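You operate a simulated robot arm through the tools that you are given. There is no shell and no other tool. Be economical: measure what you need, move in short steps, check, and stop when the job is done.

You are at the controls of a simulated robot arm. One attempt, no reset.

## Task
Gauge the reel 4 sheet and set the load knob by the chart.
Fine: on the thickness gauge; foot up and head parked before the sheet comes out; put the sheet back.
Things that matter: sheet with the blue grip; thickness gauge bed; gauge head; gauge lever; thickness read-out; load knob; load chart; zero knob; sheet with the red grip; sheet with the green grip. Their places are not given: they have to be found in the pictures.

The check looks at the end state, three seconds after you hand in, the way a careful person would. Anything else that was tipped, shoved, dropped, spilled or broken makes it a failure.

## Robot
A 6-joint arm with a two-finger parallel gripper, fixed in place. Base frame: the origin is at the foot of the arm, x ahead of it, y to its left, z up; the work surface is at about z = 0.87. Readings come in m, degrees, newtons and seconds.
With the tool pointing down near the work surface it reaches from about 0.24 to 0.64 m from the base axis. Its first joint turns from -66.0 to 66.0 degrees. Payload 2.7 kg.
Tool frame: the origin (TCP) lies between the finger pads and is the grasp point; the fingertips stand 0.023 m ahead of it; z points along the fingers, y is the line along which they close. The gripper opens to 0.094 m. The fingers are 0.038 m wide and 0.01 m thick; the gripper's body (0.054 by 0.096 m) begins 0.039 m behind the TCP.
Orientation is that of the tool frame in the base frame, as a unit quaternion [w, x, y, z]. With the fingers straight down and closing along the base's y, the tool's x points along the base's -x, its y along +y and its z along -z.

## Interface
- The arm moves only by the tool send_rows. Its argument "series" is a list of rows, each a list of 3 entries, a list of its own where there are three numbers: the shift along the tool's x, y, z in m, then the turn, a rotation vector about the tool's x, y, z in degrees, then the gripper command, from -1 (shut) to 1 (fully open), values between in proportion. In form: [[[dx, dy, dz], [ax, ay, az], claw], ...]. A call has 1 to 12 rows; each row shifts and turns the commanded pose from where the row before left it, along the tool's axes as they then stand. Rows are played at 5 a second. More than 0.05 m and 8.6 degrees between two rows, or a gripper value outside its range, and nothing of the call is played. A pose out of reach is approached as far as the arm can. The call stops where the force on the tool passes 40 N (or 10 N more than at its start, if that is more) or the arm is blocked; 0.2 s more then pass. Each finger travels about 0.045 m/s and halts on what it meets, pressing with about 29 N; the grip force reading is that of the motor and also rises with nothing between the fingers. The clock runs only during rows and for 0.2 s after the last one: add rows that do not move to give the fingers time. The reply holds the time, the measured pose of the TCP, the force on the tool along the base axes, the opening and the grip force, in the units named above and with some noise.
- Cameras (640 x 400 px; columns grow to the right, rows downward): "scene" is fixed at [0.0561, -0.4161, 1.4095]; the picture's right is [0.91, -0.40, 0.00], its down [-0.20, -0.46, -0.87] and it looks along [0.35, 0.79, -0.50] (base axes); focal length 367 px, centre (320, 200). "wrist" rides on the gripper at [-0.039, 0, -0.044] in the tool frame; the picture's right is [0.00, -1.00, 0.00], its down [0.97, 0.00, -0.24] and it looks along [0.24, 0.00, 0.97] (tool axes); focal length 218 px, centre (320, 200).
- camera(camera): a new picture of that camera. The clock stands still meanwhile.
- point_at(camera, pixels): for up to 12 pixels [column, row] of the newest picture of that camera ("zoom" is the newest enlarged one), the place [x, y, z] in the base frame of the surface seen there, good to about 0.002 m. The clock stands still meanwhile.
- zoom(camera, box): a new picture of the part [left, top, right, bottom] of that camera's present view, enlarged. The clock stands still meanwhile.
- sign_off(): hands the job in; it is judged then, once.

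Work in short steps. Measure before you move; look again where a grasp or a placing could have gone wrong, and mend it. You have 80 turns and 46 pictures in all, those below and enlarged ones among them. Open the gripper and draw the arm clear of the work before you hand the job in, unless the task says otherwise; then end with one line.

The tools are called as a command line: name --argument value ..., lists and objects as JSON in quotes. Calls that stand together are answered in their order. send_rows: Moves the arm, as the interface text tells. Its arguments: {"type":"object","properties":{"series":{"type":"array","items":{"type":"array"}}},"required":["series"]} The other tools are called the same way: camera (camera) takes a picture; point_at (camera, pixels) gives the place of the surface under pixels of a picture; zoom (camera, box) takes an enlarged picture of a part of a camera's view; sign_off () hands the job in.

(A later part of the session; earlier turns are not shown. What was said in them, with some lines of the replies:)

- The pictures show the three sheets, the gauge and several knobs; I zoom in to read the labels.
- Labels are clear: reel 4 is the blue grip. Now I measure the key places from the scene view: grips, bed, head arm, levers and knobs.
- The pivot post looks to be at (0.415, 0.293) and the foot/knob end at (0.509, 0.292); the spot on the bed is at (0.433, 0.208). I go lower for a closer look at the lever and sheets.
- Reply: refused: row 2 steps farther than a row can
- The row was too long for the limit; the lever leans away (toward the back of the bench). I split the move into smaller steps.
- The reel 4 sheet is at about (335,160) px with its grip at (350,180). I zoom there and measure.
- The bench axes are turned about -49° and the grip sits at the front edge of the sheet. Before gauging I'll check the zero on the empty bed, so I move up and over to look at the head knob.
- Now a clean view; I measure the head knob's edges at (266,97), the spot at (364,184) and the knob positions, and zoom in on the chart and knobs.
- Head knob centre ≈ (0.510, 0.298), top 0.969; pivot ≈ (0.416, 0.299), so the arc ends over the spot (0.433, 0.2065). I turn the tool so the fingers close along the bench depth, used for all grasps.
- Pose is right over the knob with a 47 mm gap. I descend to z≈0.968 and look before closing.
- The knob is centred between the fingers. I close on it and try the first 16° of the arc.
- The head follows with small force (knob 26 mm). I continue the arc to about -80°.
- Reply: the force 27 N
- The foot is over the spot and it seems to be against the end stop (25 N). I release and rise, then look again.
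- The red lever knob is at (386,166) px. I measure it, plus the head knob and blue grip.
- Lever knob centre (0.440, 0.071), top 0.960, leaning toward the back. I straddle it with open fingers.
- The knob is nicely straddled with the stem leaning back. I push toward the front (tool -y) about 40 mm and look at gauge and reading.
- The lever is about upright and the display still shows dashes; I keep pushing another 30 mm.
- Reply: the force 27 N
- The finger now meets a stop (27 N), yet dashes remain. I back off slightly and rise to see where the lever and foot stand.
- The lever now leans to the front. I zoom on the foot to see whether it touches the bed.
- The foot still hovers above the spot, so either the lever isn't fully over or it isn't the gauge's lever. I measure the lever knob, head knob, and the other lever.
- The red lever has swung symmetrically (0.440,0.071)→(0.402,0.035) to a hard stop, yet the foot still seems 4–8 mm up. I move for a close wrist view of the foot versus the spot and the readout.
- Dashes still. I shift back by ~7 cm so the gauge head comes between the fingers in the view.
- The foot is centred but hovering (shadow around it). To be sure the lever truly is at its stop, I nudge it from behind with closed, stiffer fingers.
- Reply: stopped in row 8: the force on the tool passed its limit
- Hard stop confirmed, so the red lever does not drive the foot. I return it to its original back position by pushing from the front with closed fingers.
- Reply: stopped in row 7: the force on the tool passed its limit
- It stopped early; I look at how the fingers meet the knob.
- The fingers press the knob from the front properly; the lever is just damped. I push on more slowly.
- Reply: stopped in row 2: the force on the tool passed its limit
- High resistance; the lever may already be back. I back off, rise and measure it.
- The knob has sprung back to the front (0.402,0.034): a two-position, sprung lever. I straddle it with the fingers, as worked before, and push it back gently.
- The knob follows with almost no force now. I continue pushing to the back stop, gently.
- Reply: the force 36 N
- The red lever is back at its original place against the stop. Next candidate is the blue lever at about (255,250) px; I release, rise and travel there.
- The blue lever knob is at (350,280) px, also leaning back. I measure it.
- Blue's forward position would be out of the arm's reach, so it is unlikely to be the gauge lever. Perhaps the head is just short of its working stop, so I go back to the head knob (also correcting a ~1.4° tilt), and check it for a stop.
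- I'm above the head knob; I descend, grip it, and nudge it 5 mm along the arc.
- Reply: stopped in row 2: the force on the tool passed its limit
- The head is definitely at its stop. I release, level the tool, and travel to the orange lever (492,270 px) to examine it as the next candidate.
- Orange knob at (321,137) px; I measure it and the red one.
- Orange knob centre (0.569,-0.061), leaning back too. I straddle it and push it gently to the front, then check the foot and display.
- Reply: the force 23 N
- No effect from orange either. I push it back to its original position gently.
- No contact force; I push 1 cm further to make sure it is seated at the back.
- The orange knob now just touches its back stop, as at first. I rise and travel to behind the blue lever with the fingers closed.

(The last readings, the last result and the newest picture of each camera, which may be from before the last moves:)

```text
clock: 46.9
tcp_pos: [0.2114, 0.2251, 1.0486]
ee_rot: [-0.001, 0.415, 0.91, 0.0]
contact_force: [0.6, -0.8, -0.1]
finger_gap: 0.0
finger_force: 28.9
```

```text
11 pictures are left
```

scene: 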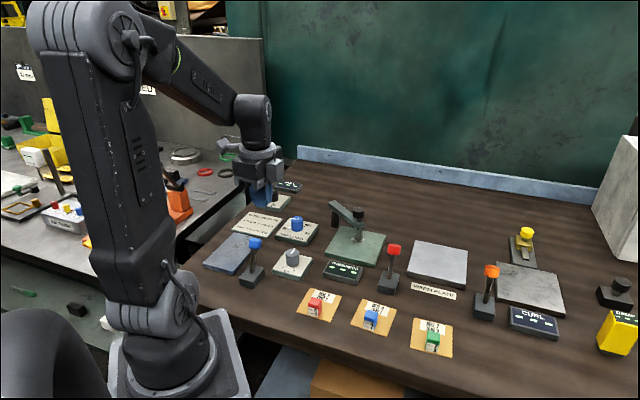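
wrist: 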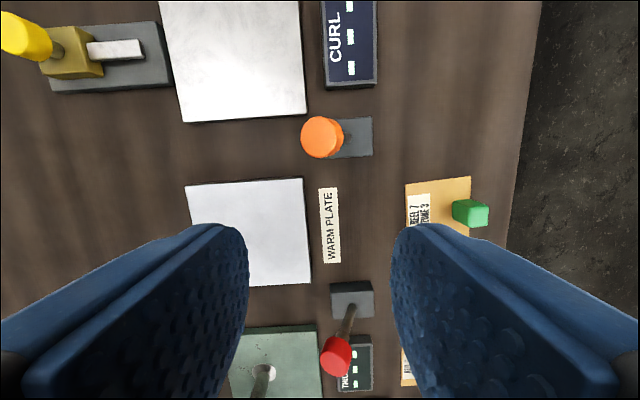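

Red and orange look as at the start. Now I lower behind the blue lever and push it forward.

send_rows --series '[[[0, 0, 0.045], [0, 0, 0], -1], [[0, 0, 0.046], [0, 0, 0], -1], [[0, -0.008, 0], [0, 0, 0], -1], [[0, -0.006, 0], [0, 0, 0], -1], [[0, -0.006, 0], [0, 0, 0], -1], [[0, -0.006, 0], [0, 0, 0], -1], [[0, -0.006, 0], [0, 0, 0], -1], [[0, -0.006, 0], [0, 0, 0], -1], [[0, -0.006, 0], [0, 0, 0], -1], [[0, -0.004, 0], [0, 0, 0], -1], [[0, -0.004, 0], [0, 0, 0], -1], [[0, 0, 0], [0, 0, 0], -1]]'

zoom --camera "scene" --box '[240, 180, 400, 300]'

```text
clock: 48.4
tcp_pos: [0.1956, 0.2104, 0.96]
ee_rot: [0.002, 0.413, 0.911, 0.006]
contact_force: [3.5, -0.9, 4.2]
finger_gap: 0.0002
finger_force: 28.9
stopped in row 7: the force on the tool passed its limit (the readings are from after the stop); the commanded pose is now the measured one
```

```text
3.33 times, centred on (320, 240) of scene
```

zoom: 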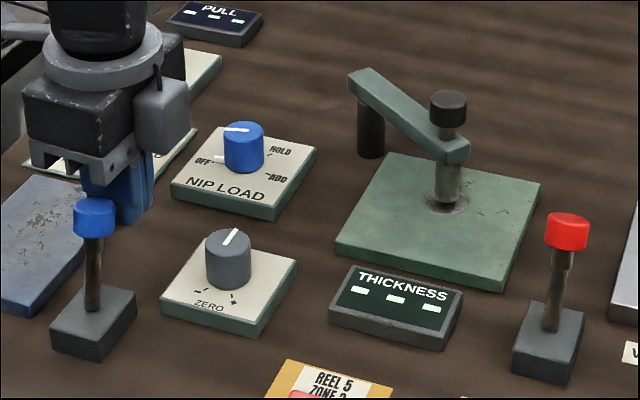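

Pushing with closed stiff fingers trips the limit, whereas the compliant straddle works. I'll straddle the blue knob with the tool tilted ~16° so the fingertips reach nearer the base.

send_rows --series '[[[0, 0.012, 0], [0, 0, 0], -1], [[0, 0, -0.045], [0, 0, 0], -0.5], [[0, 0, -0.005], [8.5, 0, 0], 0], [[0, 0, 0], [8.5, 0, 0], 0], [[0, -0.022, 0.0064], [0, 0, 0], 0], [[0, 0, 0], [0, 0, 0], 0]]'

camera --camera "wrist"

```text
clock: 49.8
tcp_pos: [0.1856, 0.2014, 1.0111]
ee_rot: [-0.06, 0.409, 0.901, -0.13]
contact_force: [0.0, 0.0, -0.5]
finger_gap: 0.0472
finger_force: 0.1
```

```text
9 pictures are left
```

wrist: 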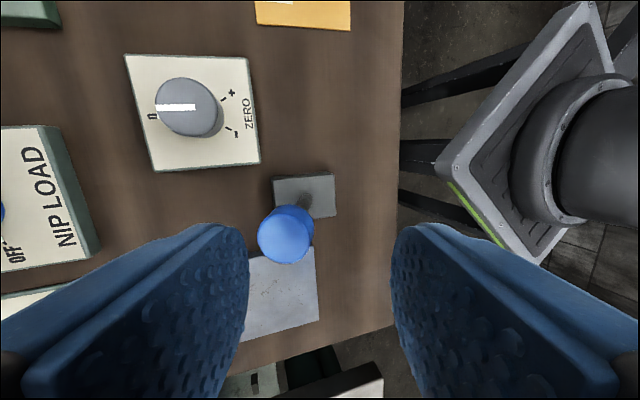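

I check the blue knob's position (free measurement) before descending.

point_at --camera "wrist" --pixels '[[284, 240], [262, 236], [310, 232], [186, 105], [310, 195]]'

```text
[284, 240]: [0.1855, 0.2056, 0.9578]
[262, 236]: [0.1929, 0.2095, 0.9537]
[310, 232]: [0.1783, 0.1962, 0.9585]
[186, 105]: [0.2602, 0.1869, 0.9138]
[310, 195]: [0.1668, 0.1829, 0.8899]
```

Knob is right below the TCP. I descend and push it forward in small steps.

send_rows --series '[[[0, 0.0073, 0.025], [0, 0, 0], 0], [[0, 0.0073, 0.025], [0, 0, 0], 0], [[0, 0, 0], [0, 0, 0], 0], [[0, -0.0096, 0.0028], [0, 0, 0], 0], [[0, -0.0077, 0.0022], [0, 0, 0], 0], [[0, -0.0077, 0.0022], [0, 0, 0], 0], [[0, -0.0077, 0.0022], [0, 0, 0], 0], [[0, -0.0077, 0.0022], [0, 0, 0], 0], [[0, -0.0077, 0.0022], [0, 0, 0], 0], [[0, -0.0077, 0.0022], [0, 0, 0], 0], [[0, 0, 0], [0, 0, 0], 0], [[0, 0, 0], [0, 0, 0], 0]]'

```text
clock: 52.4
tcp_pos: [0.1439, 0.1647, 0.96]
ee_rot: [-0.059, 0.409, 0.902, -0.125]
contact_force: [14.8, 9.3, 12.5]
finger_gap: 0.053
finger_force: 6.8
```

The finger has met the forward stop at TCP (0.144,0.165), so the blue lever is over. I check the gauge.

zoom --camera "scene" --box '[230, 180, 400, 300]'

```text
3.33 times, centred on (315, 240) of scene
```

zoom: 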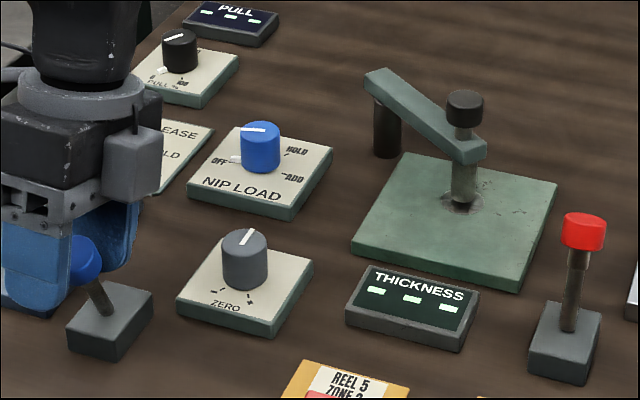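

Still dashes. I use free measurements on this picture to find the foot's actual height and position against the spot.

point_at --camera "zoom" --pixels '[[463, 185], [463, 195], [463, 200], [463, 203], [463, 206], [463, 210], [463, 214], [443, 203], [483, 203], [465, 97], [470, 150], [385, 150]]'

```text
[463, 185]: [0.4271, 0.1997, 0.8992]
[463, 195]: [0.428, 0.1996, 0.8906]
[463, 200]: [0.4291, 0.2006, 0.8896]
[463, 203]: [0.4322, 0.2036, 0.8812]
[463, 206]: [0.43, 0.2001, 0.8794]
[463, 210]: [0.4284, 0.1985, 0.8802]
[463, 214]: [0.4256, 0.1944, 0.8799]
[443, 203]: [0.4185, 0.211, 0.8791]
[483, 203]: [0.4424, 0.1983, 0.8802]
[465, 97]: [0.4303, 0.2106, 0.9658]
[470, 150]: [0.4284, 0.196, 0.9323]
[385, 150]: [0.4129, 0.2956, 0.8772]
```

The foot sits exactly over the spot, 7 mm up. The blue lever was pictured only ~0.5 s after it arrived, so I wait 2 s in place and check once more.

send_rows --series '[[[0, 0.004, -0.001], [0, 0, 0], 0], [[0, 0, 0], [0, 0, 0], 0], [[0, 0, 0], [0, 0, 0], 0], [[0, 0, 0], [0, 0, 0], 0], [[0, 0, 0], [0, 0, 0], 0], [[0, 0, 0], [0, 0, 0], 0], [[0, 0, 0], [0, 0, 0], 0], [[0, 0, 0], [0, 0, 0], 0], [[0, 0, 0], [0, 0, 0], 0]]'

zoom --camera "scene" --box '[230, 190, 400, 300]'

```text
clock: 54.4
tcp_pos: [0.1462, 0.1668, 0.9584]
ee_rot: [-0.059, 0.409, 0.901, -0.128]
contact_force: [5.2, 3.6, 1.2]
finger_gap: 0.0495
finger_force: 2.9
```

```text
3.64 times, centred on (315, 245) of scene
```

zoom: 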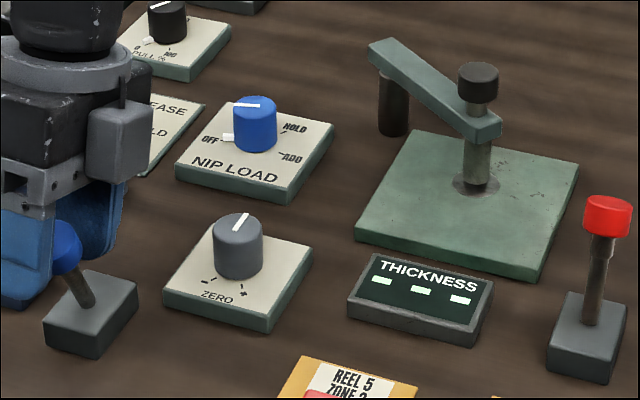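

Still up, so blue is not it either. I return blue to its back position with the front finger.

send_rows --series '[[[0, 0.0096, -0.0028], [0, 0, 0], 0], [[0, 0.0096, -0.0028], [0, 0, 0], 0], [[0, 0.0077, -0.0022], [0, 0, 0], 0], [[0, 0.0077, -0.0022], [0, 0, 0], 0], [[0, 0.0058, -0.0017], [0, 0, 0], 0], [[0, 0.0058, -0.0017], [0, 0, 0], 0], [[0, 0.0058, -0.0017], [0, 0, 0], 0], [[0, 0.0058, -0.0017], [0, 0, 0], 0], [[0, 0.0058, -0.0017], [0, 0, 0], 0], [[0, 0, 0], [0, 0, 0], 0]]'

```text
clock: 56.5
tcp_pos: [0.1957, 0.2099, 0.9588]
ee_rot: [-0.059, 0.409, 0.901, -0.13]
contact_force: [-1.2, -1.1, -0.9]
finger_gap: 0.0478
finger_force: 0.6
```

Blue is back at its starting position. Next hypothesis: the foot drops only with a sheet on the bed. So I rise, level the tool, and go back to park the head first.

send_rows --series '[[[0, -0.0126, -0.043], [0, 0, 0], 0], [[0, -0.0126, -0.043], [0, 0, 0], 0], [[0, 0, 0], [-8.2, 0, 0], 0], [[0, 0, 0], [-8.1, 0, 0], 0], [[-0.0263, 0.0297, 0], [0, 0, 0], 0], [[-0.0263, 0.0297, 0], [0, 0, 0], 0], [[-0.0263, 0.0297, 0], [0, 0, 0], 0], [[-0.0263, 0.0297, 0], [0, 0, 0], 0], [[-0.0263, 0.0297, 0], [0, 0, 0], 0], [[-0.0263, 0.0297, 0], [0, 0, 0], 0], [[0, 0, 0], [0, 0, 0], 0]]'

```text
clock: 59.0
tcp_pos: [0.4331, 0.2084, 1.047]
ee_rot: [-0.001, 0.413, 0.911, 0.0]
contact_force: [0.4, 0.1, 0.0]
finger_gap: 0.0469
finger_force: 0.0
```

Over the knob. I descend, grip it and begin the reverse arc.

send_rows --series '[[[0, 0, 0.04], [0, 0, 0], 0], [[0, 0, 0.039], [0, 0, 0], 0], [[0, 0, 0], [0, 0, 0], 0], [[0, 0, 0], [0, 0, 0], -0.7], [[0, 0, 0], [0, 0, 0], -0.7], [[0, 0, 0], [0, 0, 0], -0.7], [[-0.0048, 0.0094, 0], [0, 0, 0], -0.7], [[-0.0043, 0.0124, 0], [0, 0, 0], -0.7], [[-0.0025, 0.0129, 0], [0, 0, 0], -0.7], [[-0.0007, 0.0131, 0], [0, 0, 0], -0.7], [[0.0011, 0.0131, 0], [0, 0, 0], -0.7], [[0.0029, 0.0128, 0], [0, 0, 0], -0.7]]'

send_rows --series '[[[0.0047, 0.0122, 0], [0, 0, 0], -0.7], [[0.0064, 0.0115, 0], [0, 0, 0], -0.7], [[0.0079, 0.0105, 0], [0, 0, 0], -0.7], [[0.0093, 0.0093, 0], [0, 0, 0], -0.7], [[0, 0, 0], [0, 0, 0], -0.7]]'

```text
clock: 61.5
tcp_pos: [0.4949, 0.2502, 0.9685]
ee_rot: [-0.001, 0.413, 0.911, -0.001]
contact_force: [-1.8, -2.8, -7.2]
finger_gap: 0.025
finger_force: 44.9
```

```text
clock: 62.8
tcp_pos: [0.508, 0.3012, 0.9699]
ee_rot: [-0.001, 0.413, 0.911, 0.0]
contact_force: [-1.7, -3.9, -2.5]
finger_gap: 0.025
finger_force: 45.4
```

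The head is parked at (0.508,0.301) as before. I release, rise and move over the blue sheet grip (estimated centre (0.332,-0.025)).

send_rows --series '[[[0, 0, 0], [0, 0, 0], 0], [[0, 0, 0], [0, 0, 0], 0], [[0, 0, -0.04], [0, 0, 0], 0], [[0, 0, -0.04], [0, 0, 0], 0], [[-0.0164, -0.0434, 0], [0, 0, 0], 0], [[-0.0164, -0.0434, 0], [0, 0, 0], 0], [[-0.0164, -0.0434, 0], [0, 0, 0], 0], [[-0.0164, -0.0434, 0], [0, 0, 0], 0], [[-0.0164, -0.0434, 0], [0, 0, 0], 0], [[-0.0164, -0.0434, 0], [0, 0, 0], 0], [[-0.0164, -0.0434, 0], [0, 0, 0], 0], [[-0.0164, -0.0434, 0], [0, 0, 0], 0]]'

camera --camera "wrist"

```text
clock: 65.3
tcp_pos: [0.3328, -0.0274, 1.0481]
ee_rot: [-0.001, 0.414, 0.91, 0.0]
contact_force: [0.6, 0.3, -0.1]
finger_gap: 0.0471
finger_force: 0.1
```

```text
6 pictures are left
```

wrist: 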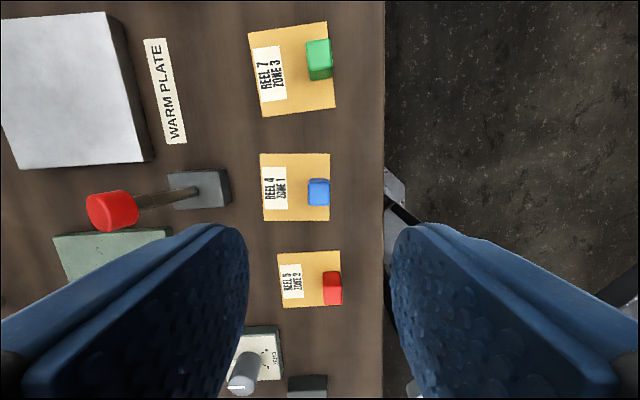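

point_at --camera "wrist" --pixels '[[319, 196], [310, 196], [328, 196], [319, 205], [262, 154], [329, 154], [329, 219], [264, 220], [112, 208], [165, 198]]'

```text
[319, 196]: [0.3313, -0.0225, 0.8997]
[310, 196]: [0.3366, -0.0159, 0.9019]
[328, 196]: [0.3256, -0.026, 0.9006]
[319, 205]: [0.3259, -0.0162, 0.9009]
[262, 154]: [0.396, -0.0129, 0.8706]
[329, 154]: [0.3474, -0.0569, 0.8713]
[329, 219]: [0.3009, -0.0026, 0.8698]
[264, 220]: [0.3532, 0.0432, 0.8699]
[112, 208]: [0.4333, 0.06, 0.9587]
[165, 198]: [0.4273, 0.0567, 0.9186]
```

Grip centre ≈ (0.332,-0.0235), top 0.901, aligned with the fingers. I fine-shift, descend to z≈0.900 and close.

send_rows --series '[[[0.003, 0.002, 0.04], [0, 0, 0], 0], [[0, 0, 0.045], [0, 0, 0], 0], [[0, 0, 0.04], [0, 0, 0], 0], [[0, 0, 0.022], [0, 0, 0], 0], [[0, 0, 0], [0, 0, 0], 0], [[0, 0, 0], [0, 0, 0], -0.9], [[0, 0, 0], [0, 0, 0], -0.9], [[0, 0, 0], [0, 0, 0], -0.9], [[0, 0, 0], [0, 0, 0], -0.9]]'

```text
clock: 67.3
tcp_pos: [0.3326, -0.0231, 0.9019]
ee_rot: [0.0, 0.413, 0.911, 0.001]
contact_force: [0.1, -1.0, -1.1]
finger_gap: 0.0189
finger_force: 29.4
```

Gripped (18.9 mm). I lift 10 cm and carry it over the bed, keeping the orientation.

send_rows --series '[[[0, 0, -0.02], [0, 0, 0], -0.9], [[0, 0, -0.04], [0, 0, 0], -0.9], [[0, 0, -0.04], [0, 0, 0], -0.9], [[0.02164, 0.03906, 0], [0, 0, 0], -0.9], [[0.02164, 0.03906, 0], [0, 0, 0], -0.9], [[0.02164, 0.03906, 0], [0, 0, 0], -0.9], [[0.02164, 0.03906, 0], [0, 0, 0], -0.9], [[0.02164, 0.03906, 0], [0, 0, 0], -0.9], [[0, 0, 0], [0, 0, 0], -0.9], [[0, 0, 0], [0, 0, 0], -0.9]]'

```text
clock: 69.5
tcp_pos: [0.41, 0.188, 1.0021]
ee_rot: [-0.001, 0.413, 0.911, 0.001]
contact_force: [1.2, 0.2, -0.3]
finger_gap: 0.0193
finger_force: 29.6
```

Over the bed with the grip held. I lower to TCP z≈0.914 (bed is 11 mm above the bench), slowly at the end, and release.

send_rows --series '[[[0, 0, 0.04], [0, 0, 0], -0.9], [[0, 0, 0.03], [0, 0, 0], -0.9], [[0, 0, 0.01], [0, 0, 0], -0.9], [[0, 0, 0.005], [0, 0, 0], -0.9], [[0, 0, 0.003], [0, 0, 0], -0.9], [[0, 0, 0], [0, 0, 0], -0.9]]'

```text
clock: 71.0
tcp_pos: [0.409, 0.1873, 0.9152]
ee_rot: [0.0, 0.413, 0.911, 0.002]
contact_force: [-0.4, 0.9, -0.4]
finger_gap: 0.0192
finger_force: 29.2
```

send_rows --series '[[[0, 0, 0.002], [0, 0, 0], -0.9], [[0, 0, 0.001], [0, 0, 0], -0.9], [[0, 0, 0], [0, 0, 0], -0.9]]'

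```text
clock: 71.8
tcp_pos: [0.4095, 0.1873, 0.9132]
ee_rot: [0.001, 0.413, 0.911, 0.002]
contact_force: [-6.6, -5.1, 25.7]
finger_gap: 0.0195
finger_force: 29.3
```

It touched the bed (26 N). I release, rise, and travel to the head knob.

send_rows --series '[[[0, 0, -0.001], [0, 0, 0], -0.4], [[0, 0, 0], [0, 0, 0], 0], [[0, 0, 0], [0, 0, 0], 0], [[0, 0, -0.045], [0, 0, 0], 0], [[0, 0, -0.045], [0, 0, 0], 0], [[0, 0, -0.045], [0, 0, 0], 0], [[0.0053, 0.0372, 0], [0, 0, 0], 0], [[0.0053, 0.0372, 0], [0, 0, 0], 0], [[0.0053, 0.0372, 0], [0, 0, 0], 0], [[0.0053, 0.0372, 0], [0, 0, 0], 0], [[0, 0, 0], [0, 0, 0], 0]]'

```text
clock: 74.2
tcp_pos: [0.5072, 0.3011, 1.0456]
ee_rot: [-0.001, 0.413, 0.911, 0.0]
contact_force: [-0.6, 0.7, -0.4]
finger_gap: 0.047
finger_force: 0.0
```

Now descend on the head knob, grip it and swing the head over the sheet.

send_rows --series '[[[0, 0, 0.04], [0, 0, 0], 0], [[0, 0, 0.037], [0, 0, 0], 0], [[0, 0, 0], [0, 0, 0], 0], [[0, 0, 0], [0, 0, 0], -0.7], [[0, 0, 0], [0, 0, 0], -0.7], [[0, 0, 0], [0, 0, 0], -0.7], [[-0.0093, -0.0093, 0], [0, 0, 0], -0.7], [[-0.0079, -0.0105, 0], [0, 0, 0], -0.7], [[-0.0064, -0.0115, 0], [0, 0, 0], -0.7], [[-0.0047, -0.0122, 0], [0, 0, 0], -0.7], [[-0.0029, -0.0128, 0], [0, 0, 0], -0.7], [[-0.0011, -0.0131, 0], [0, 0, 0], -0.7]]'

send_rows --series '[[[0.0007, -0.0131, 0], [0, 0, 0], -0.7], [[0.0025, -0.0129, 0], [0, 0, 0], -0.7], [[0.0043, -0.0124, 0], [0, 0, 0], -0.7], [[0.0054, -0.0106, 0], [0, 0, 0], -0.7], [[0, 0, 0], [0, 0, 0], -0.7]]'

```text
clock: 76.8
tcp_pos: [0.4767, 0.2315, 0.9703]
ee_rot: [-0.001, 0.413, 0.911, -0.001]
contact_force: [2.4, 1.6, -3.8]
finger_gap: 0.0258
finger_force: 44.9
```

```text
clock: 78.0
tcp_pos: [0.4328, 0.2103, 0.9701]
ee_rot: [0.002, 0.412, 0.911, 0.002]
contact_force: [23.7, 6.9, -10.7]
finger_gap: 0.0257
finger_force: 45.2
```

At the stop again. I release, rise, and straddle the red lever.

send_rows --series '[[[0, 0, 0], [0, 0, 0], 0], [[0, 0, 0], [0, 0, 0], 0], [[0, 0, 0], [0, 0, 0], 0], [[0, 0, -0.045], [0, 0, 0], 0], [[0, 0, -0.045], [0, 0, 0], 0], [[-0.0372, -0.029, 0], [0, 0, 0], 0], [[-0.0372, -0.029, 0], [0, 0, 0], 0], [[-0.0372, -0.029, 0], [0, 0, 0], 0], [[0, 0, 0.04], [0, 0, 0], 0], [[0, 0, 0.035], [0, 0, 0], 0], [[0, 0, 0.024], [0, 0, 0], 0], [[0, 0, 0], [0, 0, 0], 0]]'

```text
clock: 80.5
tcp_pos: [0.4375, 0.0674, 0.9608]
ee_rot: [-0.001, 0.413, 0.911, 0.0]
contact_force: [0.2, -0.2, 0.2]
finger_gap: 0.047
finger_force: 0.1
```

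Straddling the red knob; I push it to the front stop, hold two seconds for settling, and read.

send_rows --series '[[[0, -0.01, 0], [0, 0, 0], 0], [[0, -0.01, 0], [0, 0, 0], 0], [[0, -0.01, 0], [0, 0, 0], 0], [[0, -0.01, 0], [0, 0, 0], 0], [[0, -0.01, 0], [0, 0, 0], 0], [[0, -0.01, 0], [0, 0, 0], 0], [[0, -0.006, 0], [0, 0, 0], 0], [[0, 0, 0], [0, 0, 0], 0], [[0, 0, 0], [0, 0, 0], 0], [[0, 0, 0], [0, 0, 0], 0], [[0, 0, 0], [0, 0, 0], 0], [[0, 0, 0], [0, 0, 0], 0]]'

zoom --camera "scene" --box '[300, 190, 420, 290]'

```text
clock: 83.2
tcp_pos: [0.3908, 0.025, 0.9628]
ee_rot: [0.002, 0.414, 0.91, 0.002]
contact_force: [14.1, 25.2, 3.0]
finger_gap: 0.0594
finger_force: 14.0
```

```text
4.00 times, centred on (360, 240) of scene
```

zoom: 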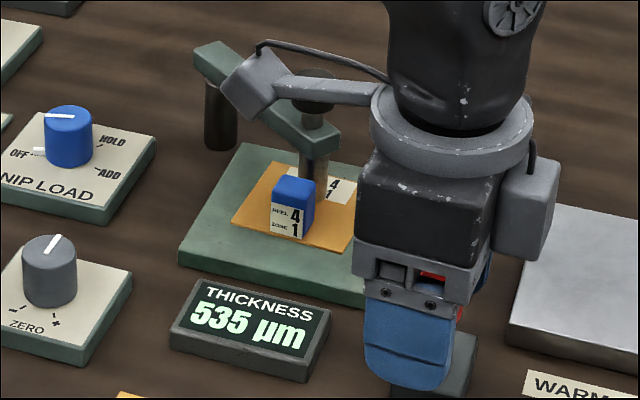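

The gauge reads 535 µm with the sheet in place (so red is the gauge lever and it only acts with a sheet). 535 ≥ 515 → ADD. I push the lever back to lift the foot.

send_rows --series '[[[0, 0.01, 0], [0, 0, 0], 0], [[0, 0.01, 0], [0, 0, 0], 0], [[0, 0.01, 0], [0, 0, 0], 0], [[0, 0.008, 0], [0, 0, 0], 0], [[0, 0.008, 0], [0, 0, 0], 0], [[0, 0.006, 0], [0, 0, 0], 0], [[0, 0.006, 0], [0, 0, 0], 0], [[0, 0.006, 0], [0, 0, 0], 0], [[0, 0.005, 0], [0, 0, 0], 0], [[0, 0.004, 0], [0, 0, 0], 0], [[0, 0, 0], [0, 0, 0], 0]]'

```text
clock: 85.5
tcp_pos: [0.4429, 0.0717, 0.9605]
ee_rot: [-0.001, 0.413, 0.911, 0.001]
contact_force: [-0.4, 0.1, -0.1]
finger_gap: 0.047
finger_force: 0.1
```

send_rows --series '[[[0, 0.005, 0], [0, 0, 0], 0], [[0, 0.004, 0], [0, 0, 0], 0], [[0, 0.003, 0], [0, 0, 0], 0], [[0, 0, 0], [0, 0, 0], 0]]'

```text
clock: 86.5
tcp_pos: [0.4514, 0.0772, 0.9605]
ee_rot: [-0.003, 0.413, 0.911, -0.003]
contact_force: [-18.3, -23.9, -0.7]
finger_gap: 0.0598
finger_force: 14.4
```

The lever is at its back stop (30 N against it). I back off, rise and go to the head knob again.

send_rows --series '[[[0, -0.012, 0], [0, 0, 0], 0], [[0, 0, -0.045], [0, 0, 0], 0], [[0, 0, -0.045], [0, 0, 0], 0], [[0.037, 0.0281, 0], [0, 0, 0], 0], [[0.037, 0.0281, 0], [0, 0, 0], 0], [[0.037, 0.0281, 0], [0, 0, 0], 0], [[0, 0, 0], [0, 0, 0], 0]]'

zoom --camera "scene" --box '[280, 190, 440, 300]'

```text
clock: 88.2
tcp_pos: [0.4347, 0.2104, 1.0509]
ee_rot: [-0.001, 0.413, 0.911, 0.0]
contact_force: [-0.4, -0.4, -0.1]
finger_gap: 0.0469
finger_force: 0.0
```

```text
3.64 times, centred on (360, 245) of scene
```

zoom: 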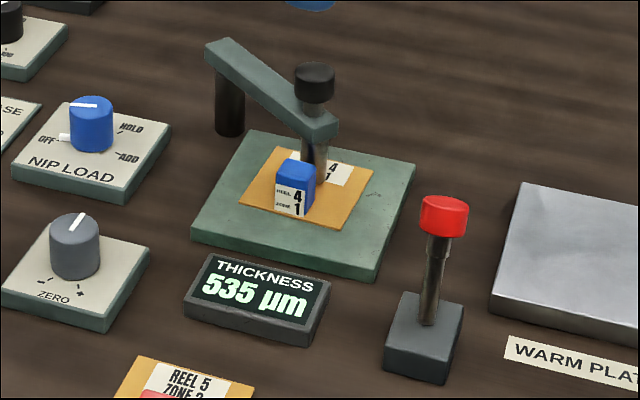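

The display still shows 535 with the lever back; it may be a held value. I measure the foot's bottom versus the sheet for free.

point_at --camera "zoom" --pixels '[[320, 150], [320, 165], [320, 172], [320, 176], [320, 180], [320, 184], [320, 190], [345, 185], [316, 75], [444, 205], [444, 215], [335, 205]]'

```text
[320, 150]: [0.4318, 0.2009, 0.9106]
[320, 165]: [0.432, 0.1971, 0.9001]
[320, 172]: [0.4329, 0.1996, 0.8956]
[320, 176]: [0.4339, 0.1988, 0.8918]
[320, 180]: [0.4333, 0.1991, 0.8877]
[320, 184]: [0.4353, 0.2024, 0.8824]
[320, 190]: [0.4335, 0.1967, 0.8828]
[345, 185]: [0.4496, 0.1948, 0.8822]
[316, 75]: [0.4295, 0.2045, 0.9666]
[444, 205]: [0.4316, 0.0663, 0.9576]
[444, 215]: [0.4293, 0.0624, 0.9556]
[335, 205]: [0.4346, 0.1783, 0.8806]
```

The visible rod below the arm (42 px at the same zoom) equals the earlier raised state, so the foot is up and the display is holding the value. I grip the head knob and swing back, first gently.

send_rows --series '[[[0, 0, 0.04], [0, 0, 0], 0], [[0, 0, 0.041], [0, 0, 0], 0], [[0, 0, 0], [0, 0, 0], 0], [[0, 0, 0], [0, 0, 0], -0.7], [[0, 0, 0], [0, 0, 0], -0.7], [[0, 0, 0], [0, 0, 0], -0.7], [[-0.0024, 0.0047, 0], [0, 0, 0], -0.7], [[0, 0, 0], [0, 0, 0], -0.7]]'

```text
clock: 90.0
tcp_pos: [0.4394, 0.2115, 0.9697]
ee_rot: [-0.002, 0.413, 0.911, -0.002]
contact_force: [-2.6, -7.8, -4.6]
finger_gap: 0.0257
finger_force: 45.2
```

Barely any resistance, so the foot is free. I continue the arc to the parked position.

send_rows --series '[[[-0.0024, 0.0047, 0], [0, 0, 0], -0.7], [[-0.0043, 0.0124, 0], [0, 0, 0], -0.7], [[-0.0025, 0.0129, 0], [0, 0, 0], -0.7], [[-0.0007, 0.0131, 0], [0, 0, 0], -0.7], [[0.0011, 0.0131, 0], [0, 0, 0], -0.7], [[0.0029, 0.0128, 0], [0, 0, 0], -0.7], [[0.0047, 0.0122, 0], [0, 0, 0], -0.7], [[0.0064, 0.0115, 0], [0, 0, 0], -0.7], [[0.0079, 0.0105, 0], [0, 0, 0], -0.7], [[0.0093, 0.0093, 0], [0, 0, 0], -0.7], [[0, 0, 0], [0, 0, 0], -0.7]]'

send_rows --series '[[[0, 0, 0], [0, 0, 0], 0], [[0, 0, 0], [0, 0, 0], 0], [[0, 0, 0], [0, 0, 0], 0], [[0, 0, -0.04], [0, 0, 0], 0], [[0, 0, -0.04], [0, 0, 0], 0], [[0, 0, 0], [0, 0, 0], 0]]'

```text
clock: 92.3
tcp_pos: [0.5103, 0.3018, 0.9703]
ee_rot: [0.0, 0.413, 0.911, -0.001]
contact_force: [-5.4, -12.4, 8.5]
finger_gap: 0.0253
finger_force: 45.5
```

```text
clock: 93.8
tcp_pos: [0.509, 0.3038, 1.0498]
ee_rot: [-0.002, 0.413, 0.911, 0.0]
contact_force: [0.6, -0.6, -0.9]
finger_gap: 0.0467
finger_force: 0.1
```

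Head parked. I go back to the sheet's grip at (0.409,0.187), descend to z≈0.914 and grip it.

send_rows --series '[[[-0.0056, -0.038, 0], [0, 0, 0], 0], [[-0.0056, -0.038, 0], [0, 0, 0], 0], [[-0.0056, -0.038, 0], [0, 0, 0], 0], [[-0.0056, -0.038, 0], [0, 0, 0], 0], [[0, 0, 0.045], [0, 0, 0], 0], [[0, 0, 0.045], [0, 0, 0], 0], [[0, 0, 0.045], [0, 0, 0], 0], [[0, 0, 0], [0, 0, 0], 0], [[0, 0, 0], [0, 0, 0], -0.9], [[0, 0, 0], [0, 0, 0], -0.9], [[0, 0, 0], [0, 0, 0], -0.9], [[0, 0, 0], [0, 0, 0], -0.9]]'

```text
clock: 96.3
tcp_pos: [0.4085, 0.1868, 0.9153]
ee_rot: [0.0, 0.413, 0.911, 0.0]
contact_force: [-0.2, -0.2, -0.4]
finger_gap: 0.0194
finger_force: 29.1
```

Gripped. I lift and carry it back above its original place.

send_rows --series '[[[0, 0, -0.02], [0, 0, 0], -0.9], [[0, 0, -0.035], [0, 0, 0], -0.9], [[0, 0, -0.035], [0, 0, 0], -0.9], [[-0.0217, -0.039, 0], [0, 0, 0], -0.9], [[-0.0217, -0.039, 0], [0, 0, 0], -0.9], [[-0.0217, -0.039, 0], [0, 0, 0], -0.9], [[-0.0217, -0.039, 0], [0, 0, 0], -0.9], [[-0.0217, -0.039, 0], [0, 0, 0], -0.9], [[0, 0, 0.04], [0, 0, 0], -0.9], [[0, 0, 0.04], [0, 0, 0], -0.9], [[0, 0, 0.014], [0, 0, 0], -0.9], [[0, 0, 0], [0, 0, 0], -0.9]]'

```text
clock: 99.0
tcp_pos: [0.3349, -0.0244, 0.9102]
ee_rot: [-0.001, 0.413, 0.911, 0.001]
contact_force: [-0.1, 0.8, -0.4]
finger_gap: 0.0194
finger_force: 28.6
```

2–3 mm off; I correct and lower the last millimetres.

send_rows --series '[[[0.0025, -0.0009, 0.003], [0, 0, 0], -0.9], [[0, 0, 0.003], [0, 0, 0], -0.9], [[0, 0, 0.0015], [0, 0, 0], -0.9], [[0, 0, 0], [0, 0, 0], -0.9]]'

```text
clock: 100.0
tcp_pos: [0.3318, -0.0223, 0.9032]
ee_rot: [-0.001, 0.412, 0.911, 0.0]
contact_force: [-0.6, -0.3, -0.7]
finger_gap: 0.0194
finger_force: 29.4
```

send_rows --series '[[[0, 0, 0.0015], [0, 0, 0], -0.9], [[0, 0, 0.001], [0, 0, 0], -0.9], [[0, 0, 0], [0, 0, 0], -0.9]]'

```text
clock: 100.8
tcp_pos: [0.333, -0.0217, 0.9028]
ee_rot: [0.0, 0.413, 0.911, 0.001]
contact_force: [-4.2, -3.0, 24.1]
finger_gap: 0.0194
finger_force: 29.2
```

Sheet is down. I release, rise and travel to the load knob.

send_rows --series '[[[0, 0, -0.001], [0, 0, 0], -0.4], [[0, 0, 0], [0, 0, 0], 0], [[0, 0, 0], [0, 0, 0], 0], [[0, 0, -0.045], [0, 0, 0], 0], [[0, 0, -0.045], [0, 0, 0], 0], [[0, 0, -0.045], [0, 0, 0], 0], [[0.0324, 0.0281, 0], [0, 0, 0], 0], [[0.0324, 0.0281, 0], [0, 0, 0], 0], [[0.0324, 0.0281, 0], [0, 0, 0], 0], [[0.0324, 0.0281, 0], [0, 0, 0], 0], [[0.0324, 0.0281, 0], [0, 0, 0], 0], [[0.0324, 0.0281, 0], [0, 0, 0], 0]]'

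camera --camera "wrist"

```text
clock: 103.3
tcp_pos: [0.3309, 0.2367, 1.0374]
ee_rot: [-0.001, 0.413, 0.911, 0.001]
contact_force: [0.2, -0.4, -0.1]
finger_gap: 0.047
finger_force: 0.1
```

```text
3 pictures are left
```

wrist: 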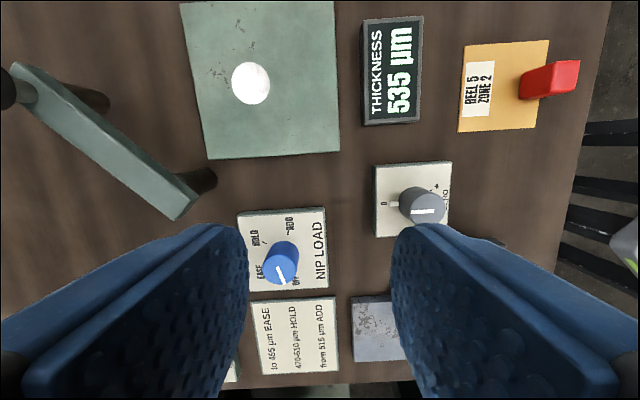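

The display holds 535 µm. I measure the dial's plate corners, label positions and knob top for the angles.

point_at --camera "wrist" --pixels '[[238, 212], [324, 207], [327, 287], [281, 262], [276, 267], [287, 284], [289, 226], [288, 232], [264, 243], [262, 268], [296, 281], [257, 237]]'

zoom --camera "wrist" --box '[230, 200, 340, 300]'

```text
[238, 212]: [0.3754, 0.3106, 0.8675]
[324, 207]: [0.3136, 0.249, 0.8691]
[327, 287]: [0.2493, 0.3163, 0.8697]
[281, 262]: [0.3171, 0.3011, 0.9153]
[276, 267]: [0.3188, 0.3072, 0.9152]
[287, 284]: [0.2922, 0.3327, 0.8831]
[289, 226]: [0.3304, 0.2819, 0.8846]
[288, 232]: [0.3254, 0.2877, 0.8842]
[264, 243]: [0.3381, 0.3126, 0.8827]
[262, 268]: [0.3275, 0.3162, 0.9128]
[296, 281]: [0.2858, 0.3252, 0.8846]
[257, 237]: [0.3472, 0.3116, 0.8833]
```

```text
4.00 times, centred on (285, 250) of wrist
```

zoom: 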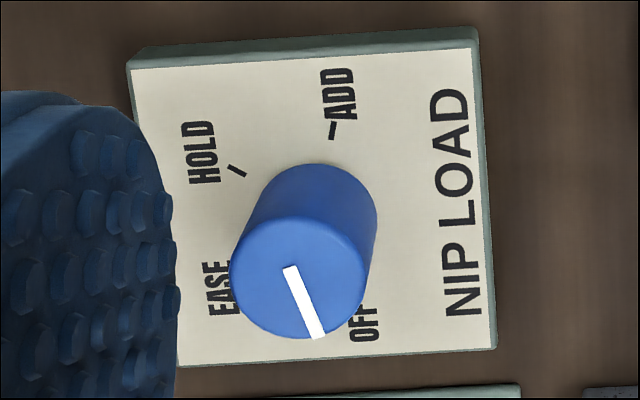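

ADD is at bench angle ≈ -15°, OFF/pointer ≈ 195°, so I need a clockwise turn of ~210°. I measure the knob axis and ticks precisely.

point_at --camera "zoom" --pixels '[[299, 272], [290, 268], [318, 333], [234, 272], [364, 272], [333, 131], [237, 171], [300, 230], [336, 90], [203, 152], [135, 68], [474, 50]]'

```text
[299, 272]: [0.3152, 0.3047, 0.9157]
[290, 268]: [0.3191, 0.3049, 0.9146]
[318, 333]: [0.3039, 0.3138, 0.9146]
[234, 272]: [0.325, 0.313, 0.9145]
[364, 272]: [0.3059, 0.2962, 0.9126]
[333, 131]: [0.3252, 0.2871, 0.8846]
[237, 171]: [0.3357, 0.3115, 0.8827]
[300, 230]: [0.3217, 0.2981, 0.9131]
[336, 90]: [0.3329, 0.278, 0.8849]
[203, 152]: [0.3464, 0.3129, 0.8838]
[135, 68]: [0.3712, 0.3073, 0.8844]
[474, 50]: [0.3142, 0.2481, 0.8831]
```

Knob axis (0.3153,0.3045), Ø≈26 mm, top 0.915. I move above it and unwind the wrist anticlockwise ~103° to gain turning range.

send_rows --series '[[[0.0307, 0.0163, 0], [0, 0, 0], 0], [[0.0307, 0.0164, 0], [0, 0, 0], 0], [[0, 0, 0], [0, 0, -8.5], 0], [[0, 0, 0], [0, 0, -8.5], 0], [[0, 0, 0], [0, 0, -8.5], 0], [[0, 0, 0], [0, 0, -8.5], 0], [[0, 0, 0], [0, 0, -8.5], 0], [[0, 0, 0], [0, 0, -8.5], 0], [[0, 0, 0], [0, 0, -8.5], 0], [[0, 0, 0], [0, 0, -8.5], 0], [[0, 0, 0], [0, 0, -8.5], 0], [[0, 0, 0], [0, 0, -8.5], 0]]'

send_rows --series '[[[0, 0, 0], [0, 0, -8.5], 0], [[0, 0, 0], [0, 0, -8.5], 0], [[0, 0, 0.045], [0, 0, 0], 0], [[0, 0, 0.045], [0, 0, 0], 0], [[0, 0, 0.02], [0, 0, 0], 0], [[0, 0, 0], [0, 0, 0], 0]]'

```text
clock: 106.0
tcp_pos: [0.3163, 0.3031, 1.038]
ee_rot: [-0.001, -0.313, 0.95, 0.0]
contact_force: [0.4, -0.6, 0.0]
finger_gap: 0.0472
finger_force: 0.1
```

```text
clock: 107.3
tcp_pos: [0.3159, 0.3023, 0.9255]
ee_rot: [-0.001, -0.448, 0.894, 0.001]
contact_force: [-0.3, 0.0, -0.7]
finger_gap: 0.047
finger_force: 0.2
```

Yaw is +53°, centred within 2 mm. I descend to 0.9115, grip the knob and turn clockwise.

send_rows --series '[[[-0.0014, 0.0018, 0.007], [0, 0, 0], 0], [[0, 0, 0.007], [0, 0, 0], 0], [[0, 0, 0], [0, 0, 0], -0.9], [[0, 0, 0], [0, 0, 0], -0.9], [[0, 0, 0], [0, 0, 0], -0.9], [[0, 0, 0], [0, 0, 0], -0.9], [[0, 0, 0], [0, 0, 8.5], -0.9], [[0, 0, 0], [0, 0, 8.5], -0.9], [[0, 0, 0], [0, 0, 8.5], -0.9], [[0, 0, 0], [0, 0, 8.5], -0.9], [[0, 0, 0], [0, 0, 0], -0.9]]'

```text
clock: 109.8
tcp_pos: [0.3131, 0.3073, 0.9131]
ee_rot: [0.001, -0.166, 0.986, 0.002]
contact_force: [-13.0, 32.2, -7.9]
finger_gap: 0.0289
finger_force: 45.7
```

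Rotation follows but there's a 35 N side load: the axis lies ~3 mm toward (-x,+y). I re-centre by easing in that direction.

send_rows --series '[[[0, 0.002, 0], [0, 0, 0], -0.9], [[0, 0.002, 0], [0, 0, 0], -0.9], [[0, 0, 0], [0, 0, 0], -0.9]]'

```text
clock: 110.5
tcp_pos: [0.3142, 0.3073, 0.9138]
ee_rot: [0.0, -0.167, 0.986, -0.001]
contact_force: [1.3, 4.3, -7.6]
finger_gap: 0.0291
finger_force: 44.8
5 turns are left
```

Side load is gone (4 N), 34° turned so far. With few turns left I chain: turn 68° more, open, unwind 102°, and re-grip.

send_rows --series '[[[0, 0, 0], [0, 0, 8.5], -0.9], [[0, 0, 0], [0, 0, 8.5], -0.9], [[0, 0, 0], [0, 0, 8.5], -0.9], [[0, 0, 0], [0, 0, 8.5], -0.9], [[0, 0, 0], [0, 0, 8.5], -0.9], [[0, 0, 0], [0, 0, 8.5], -0.9], [[0, 0, 0], [0, 0, 8.5], -0.9], [[0, 0, 0], [0, 0, 8.5], -0.9], [[0, 0, 0], [0, 0, 0], -0.9]]'

send_rows --series '[[[0, 0, 0], [0, 0, 0], 0], [[0, 0, 0], [0, 0, 0], 0], [[0, 0, 0], [0, 0, 0], 0], [[0, 0, 0], [0, 0, -8.5], 0], [[0, 0, 0], [0, 0, -8.5], 0], [[0, 0, 0], [0, 0, -8.5], 0], [[0, 0, 0], [0, 0, -8.5], 0], [[0, 0, 0], [0, 0, -8.5], 0], [[0, 0, 0], [0, 0, -8.5], 0], [[0, 0, 0], [0, 0, -8.5], 0], [[0, 0, 0], [0, 0, -8.5], 0], [[0, 0, 0], [0, 0, -8.5], 0]]'

send_rows --series '[[[0, 0, 0], [0, 0, -8.5], 0], [[0, 0, 0], [0, 0, -8.5], 0], [[0, 0, 0], [0, 0, -8.5], 0], [[0, 0, 0], [0, 0, 0], 0], [[0, 0, 0], [0, 0, 0], -0.9], [[0, 0, 0], [0, 0, 0], -0.9], [[0, 0, 0], [0, 0, 0], -0.9], [[0, 0, 0], [0, 0, 0], -0.9]]'

```text
clock: 112.5
tcp_pos: [0.314, 0.3083, 0.9137]
ee_rot: [0.0, 0.414, 0.91, 0.0]
contact_force: [14.1, -7.8, 2.0]
finger_gap: 0.0294
finger_force: 44.9
```

```text
clock: 115.2
tcp_pos: [0.3128, 0.3088, 0.9132]
ee_rot: [-0.001, -0.241, 0.97, 0.001]
contact_force: [0.4, -0.5, -0.1]
finger_gap: 0.047
finger_force: 0.0
```

```text
clock: 117.0
tcp_pos: [0.3159, 0.3078, 0.9135]
ee_rot: [-0.001, -0.448, 0.894, 0.0]
contact_force: [16.7, -15.0, -0.1]
finger_gap: 0.0294
finger_force: 44.8
4 turns are left
```

Re-gripped. I ease the small side load, turn ~106° more, then release, rise to the former viewing pose and check the pointer.

send_rows --series '[[[0.0004, -0.0024, 0], [0, 0, 0], -0.9], [[0, 0, 0], [0, 0, 8.6], -0.9], [[0, 0, 0], [0, 0, 8.6], -0.9], [[0, 0, 0], [0, 0, 8.6], -0.9], [[0, 0, 0], [0, 0, 8.6], -0.9], [[0, 0, 0], [0, 0, 8.6], -0.9], [[0, 0, 0], [0, 0, 8.6], -0.9], [[0, 0, 0], [0, 0, 8.6], -0.9], [[0, 0, 0], [0, 0, 8.6], -0.9], [[0, 0, 0], [0, 0, 8.6], -0.9], [[0, 0, 0], [0, 0, 8.6], -0.9], [[0, 0, 0], [0, 0, 8.6], -0.9]]'

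send_rows --series '[[[0, 0, 0], [0, 0, 8.6], -0.9], [[0, 0, 0], [0, 0, 2.8], -0.9], [[0, 0, 0], [0, 0, 0], -0.9]]'

send_rows --series '[[[0, 0, 0], [0, 0, 0], 0], [[0, 0, 0], [0, 0, 0], 0], [[0, 0, 0], [0, 0, 0], 0], [[0, 0, -0.045], [0, 0, 0], 0], [[0, 0, -0.045], [0, 0, 0], 0], [[0, 0, -0.035], [0, 0, 0], 0], [[-0.03, -0.016, 0], [0, 0, 0], 0], [[-0.031, -0.016, 0], [0, 0, 0], 0], [[0, 0, 0], [0, 0, 0], 0]]'

zoom --camera "wrist" --box '[220, 190, 350, 300]'

```text
clock: 119.5
tcp_pos: [0.3138, 0.3092, 0.9151]
ee_rot: [0.001, 0.354, 0.935, 0.001]
contact_force: [-10.9, 16.5, 5.8]
finger_gap: 0.0291
finger_force: 45.4
```

```text
clock: 120.3
tcp_pos: [0.3149, 0.3072, 0.9136]
ee_rot: [0.0, 0.445, 0.896, 0.0]
contact_force: [-2.9, 7.3, 8.6]
finger_gap: 0.0296
finger_force: 45.1
```

```text
clock: 122.3
tcp_pos: [0.3266, 0.2398, 1.039]
ee_rot: [-0.001, 0.444, 0.896, 0.0]
contact_force: [-0.2, -0.7, -0.3]
finger_gap: 0.047
finger_force: 0.1
```

```text
3.64 times, centred on (285, 245) of wrist
3 turns are left
```

zoom: 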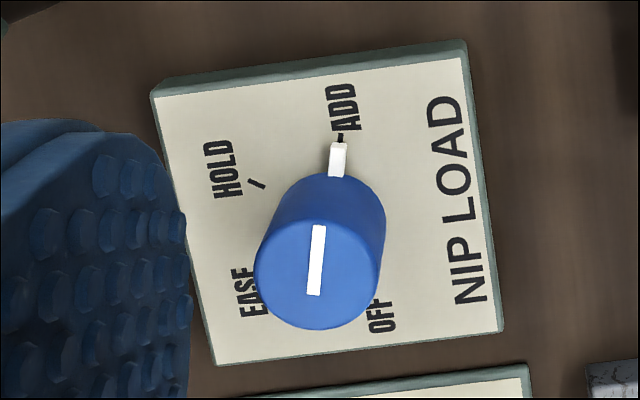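

The pointer nub points straight at the ADD tick. I draw the arm up and clear and take the last picture as a final check.

send_rows --series '[[[0, 0, -0.045], [0, 0, 0], 0.5], [[0, 0, -0.045], [0, 0, 0], 1], [[0, 0, -0.045], [0, 0, 0], 1], [[0, 0, -0.03], [0, 0, 0], 1], [[0, 0, 0], [0, 0, 0], 1]]'

camera --camera "scene"

```text
clock: 123.5
tcp_pos: [0.3264, 0.2393, 1.2043]
ee_rot: [0.0, 0.445, 0.895, 0.001]
contact_force: [0.3, 0.7, -0.7]
finger_gap: 0.0942
finger_force: 0.1
```

```text
0 pictures are left
2 turns are left
```

scene: 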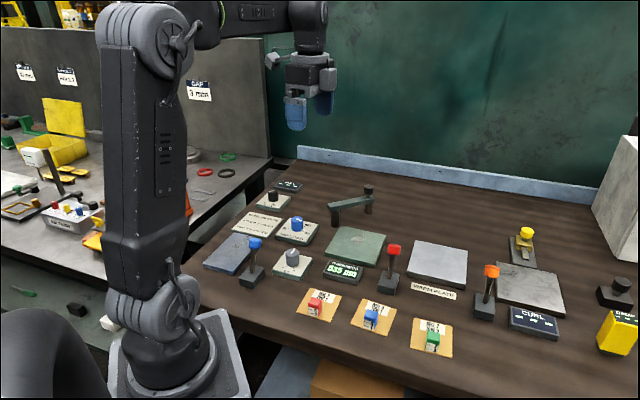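

The sheet is back in its place, the head is parked, the levers are back, the knob is on ADD and the arm is clear, so I hand in.

sign_off

```text
The job is handed in.
```

The reel 4 sheet gauged 535 µm, so I set the load knob to ADD and put the sheet back, with the foot up and the head parked. I worked the blue and orange levers while finding the gauge's and pushed both back; I got no reading on the empty bed to check the zero, and left the zero knob alone.
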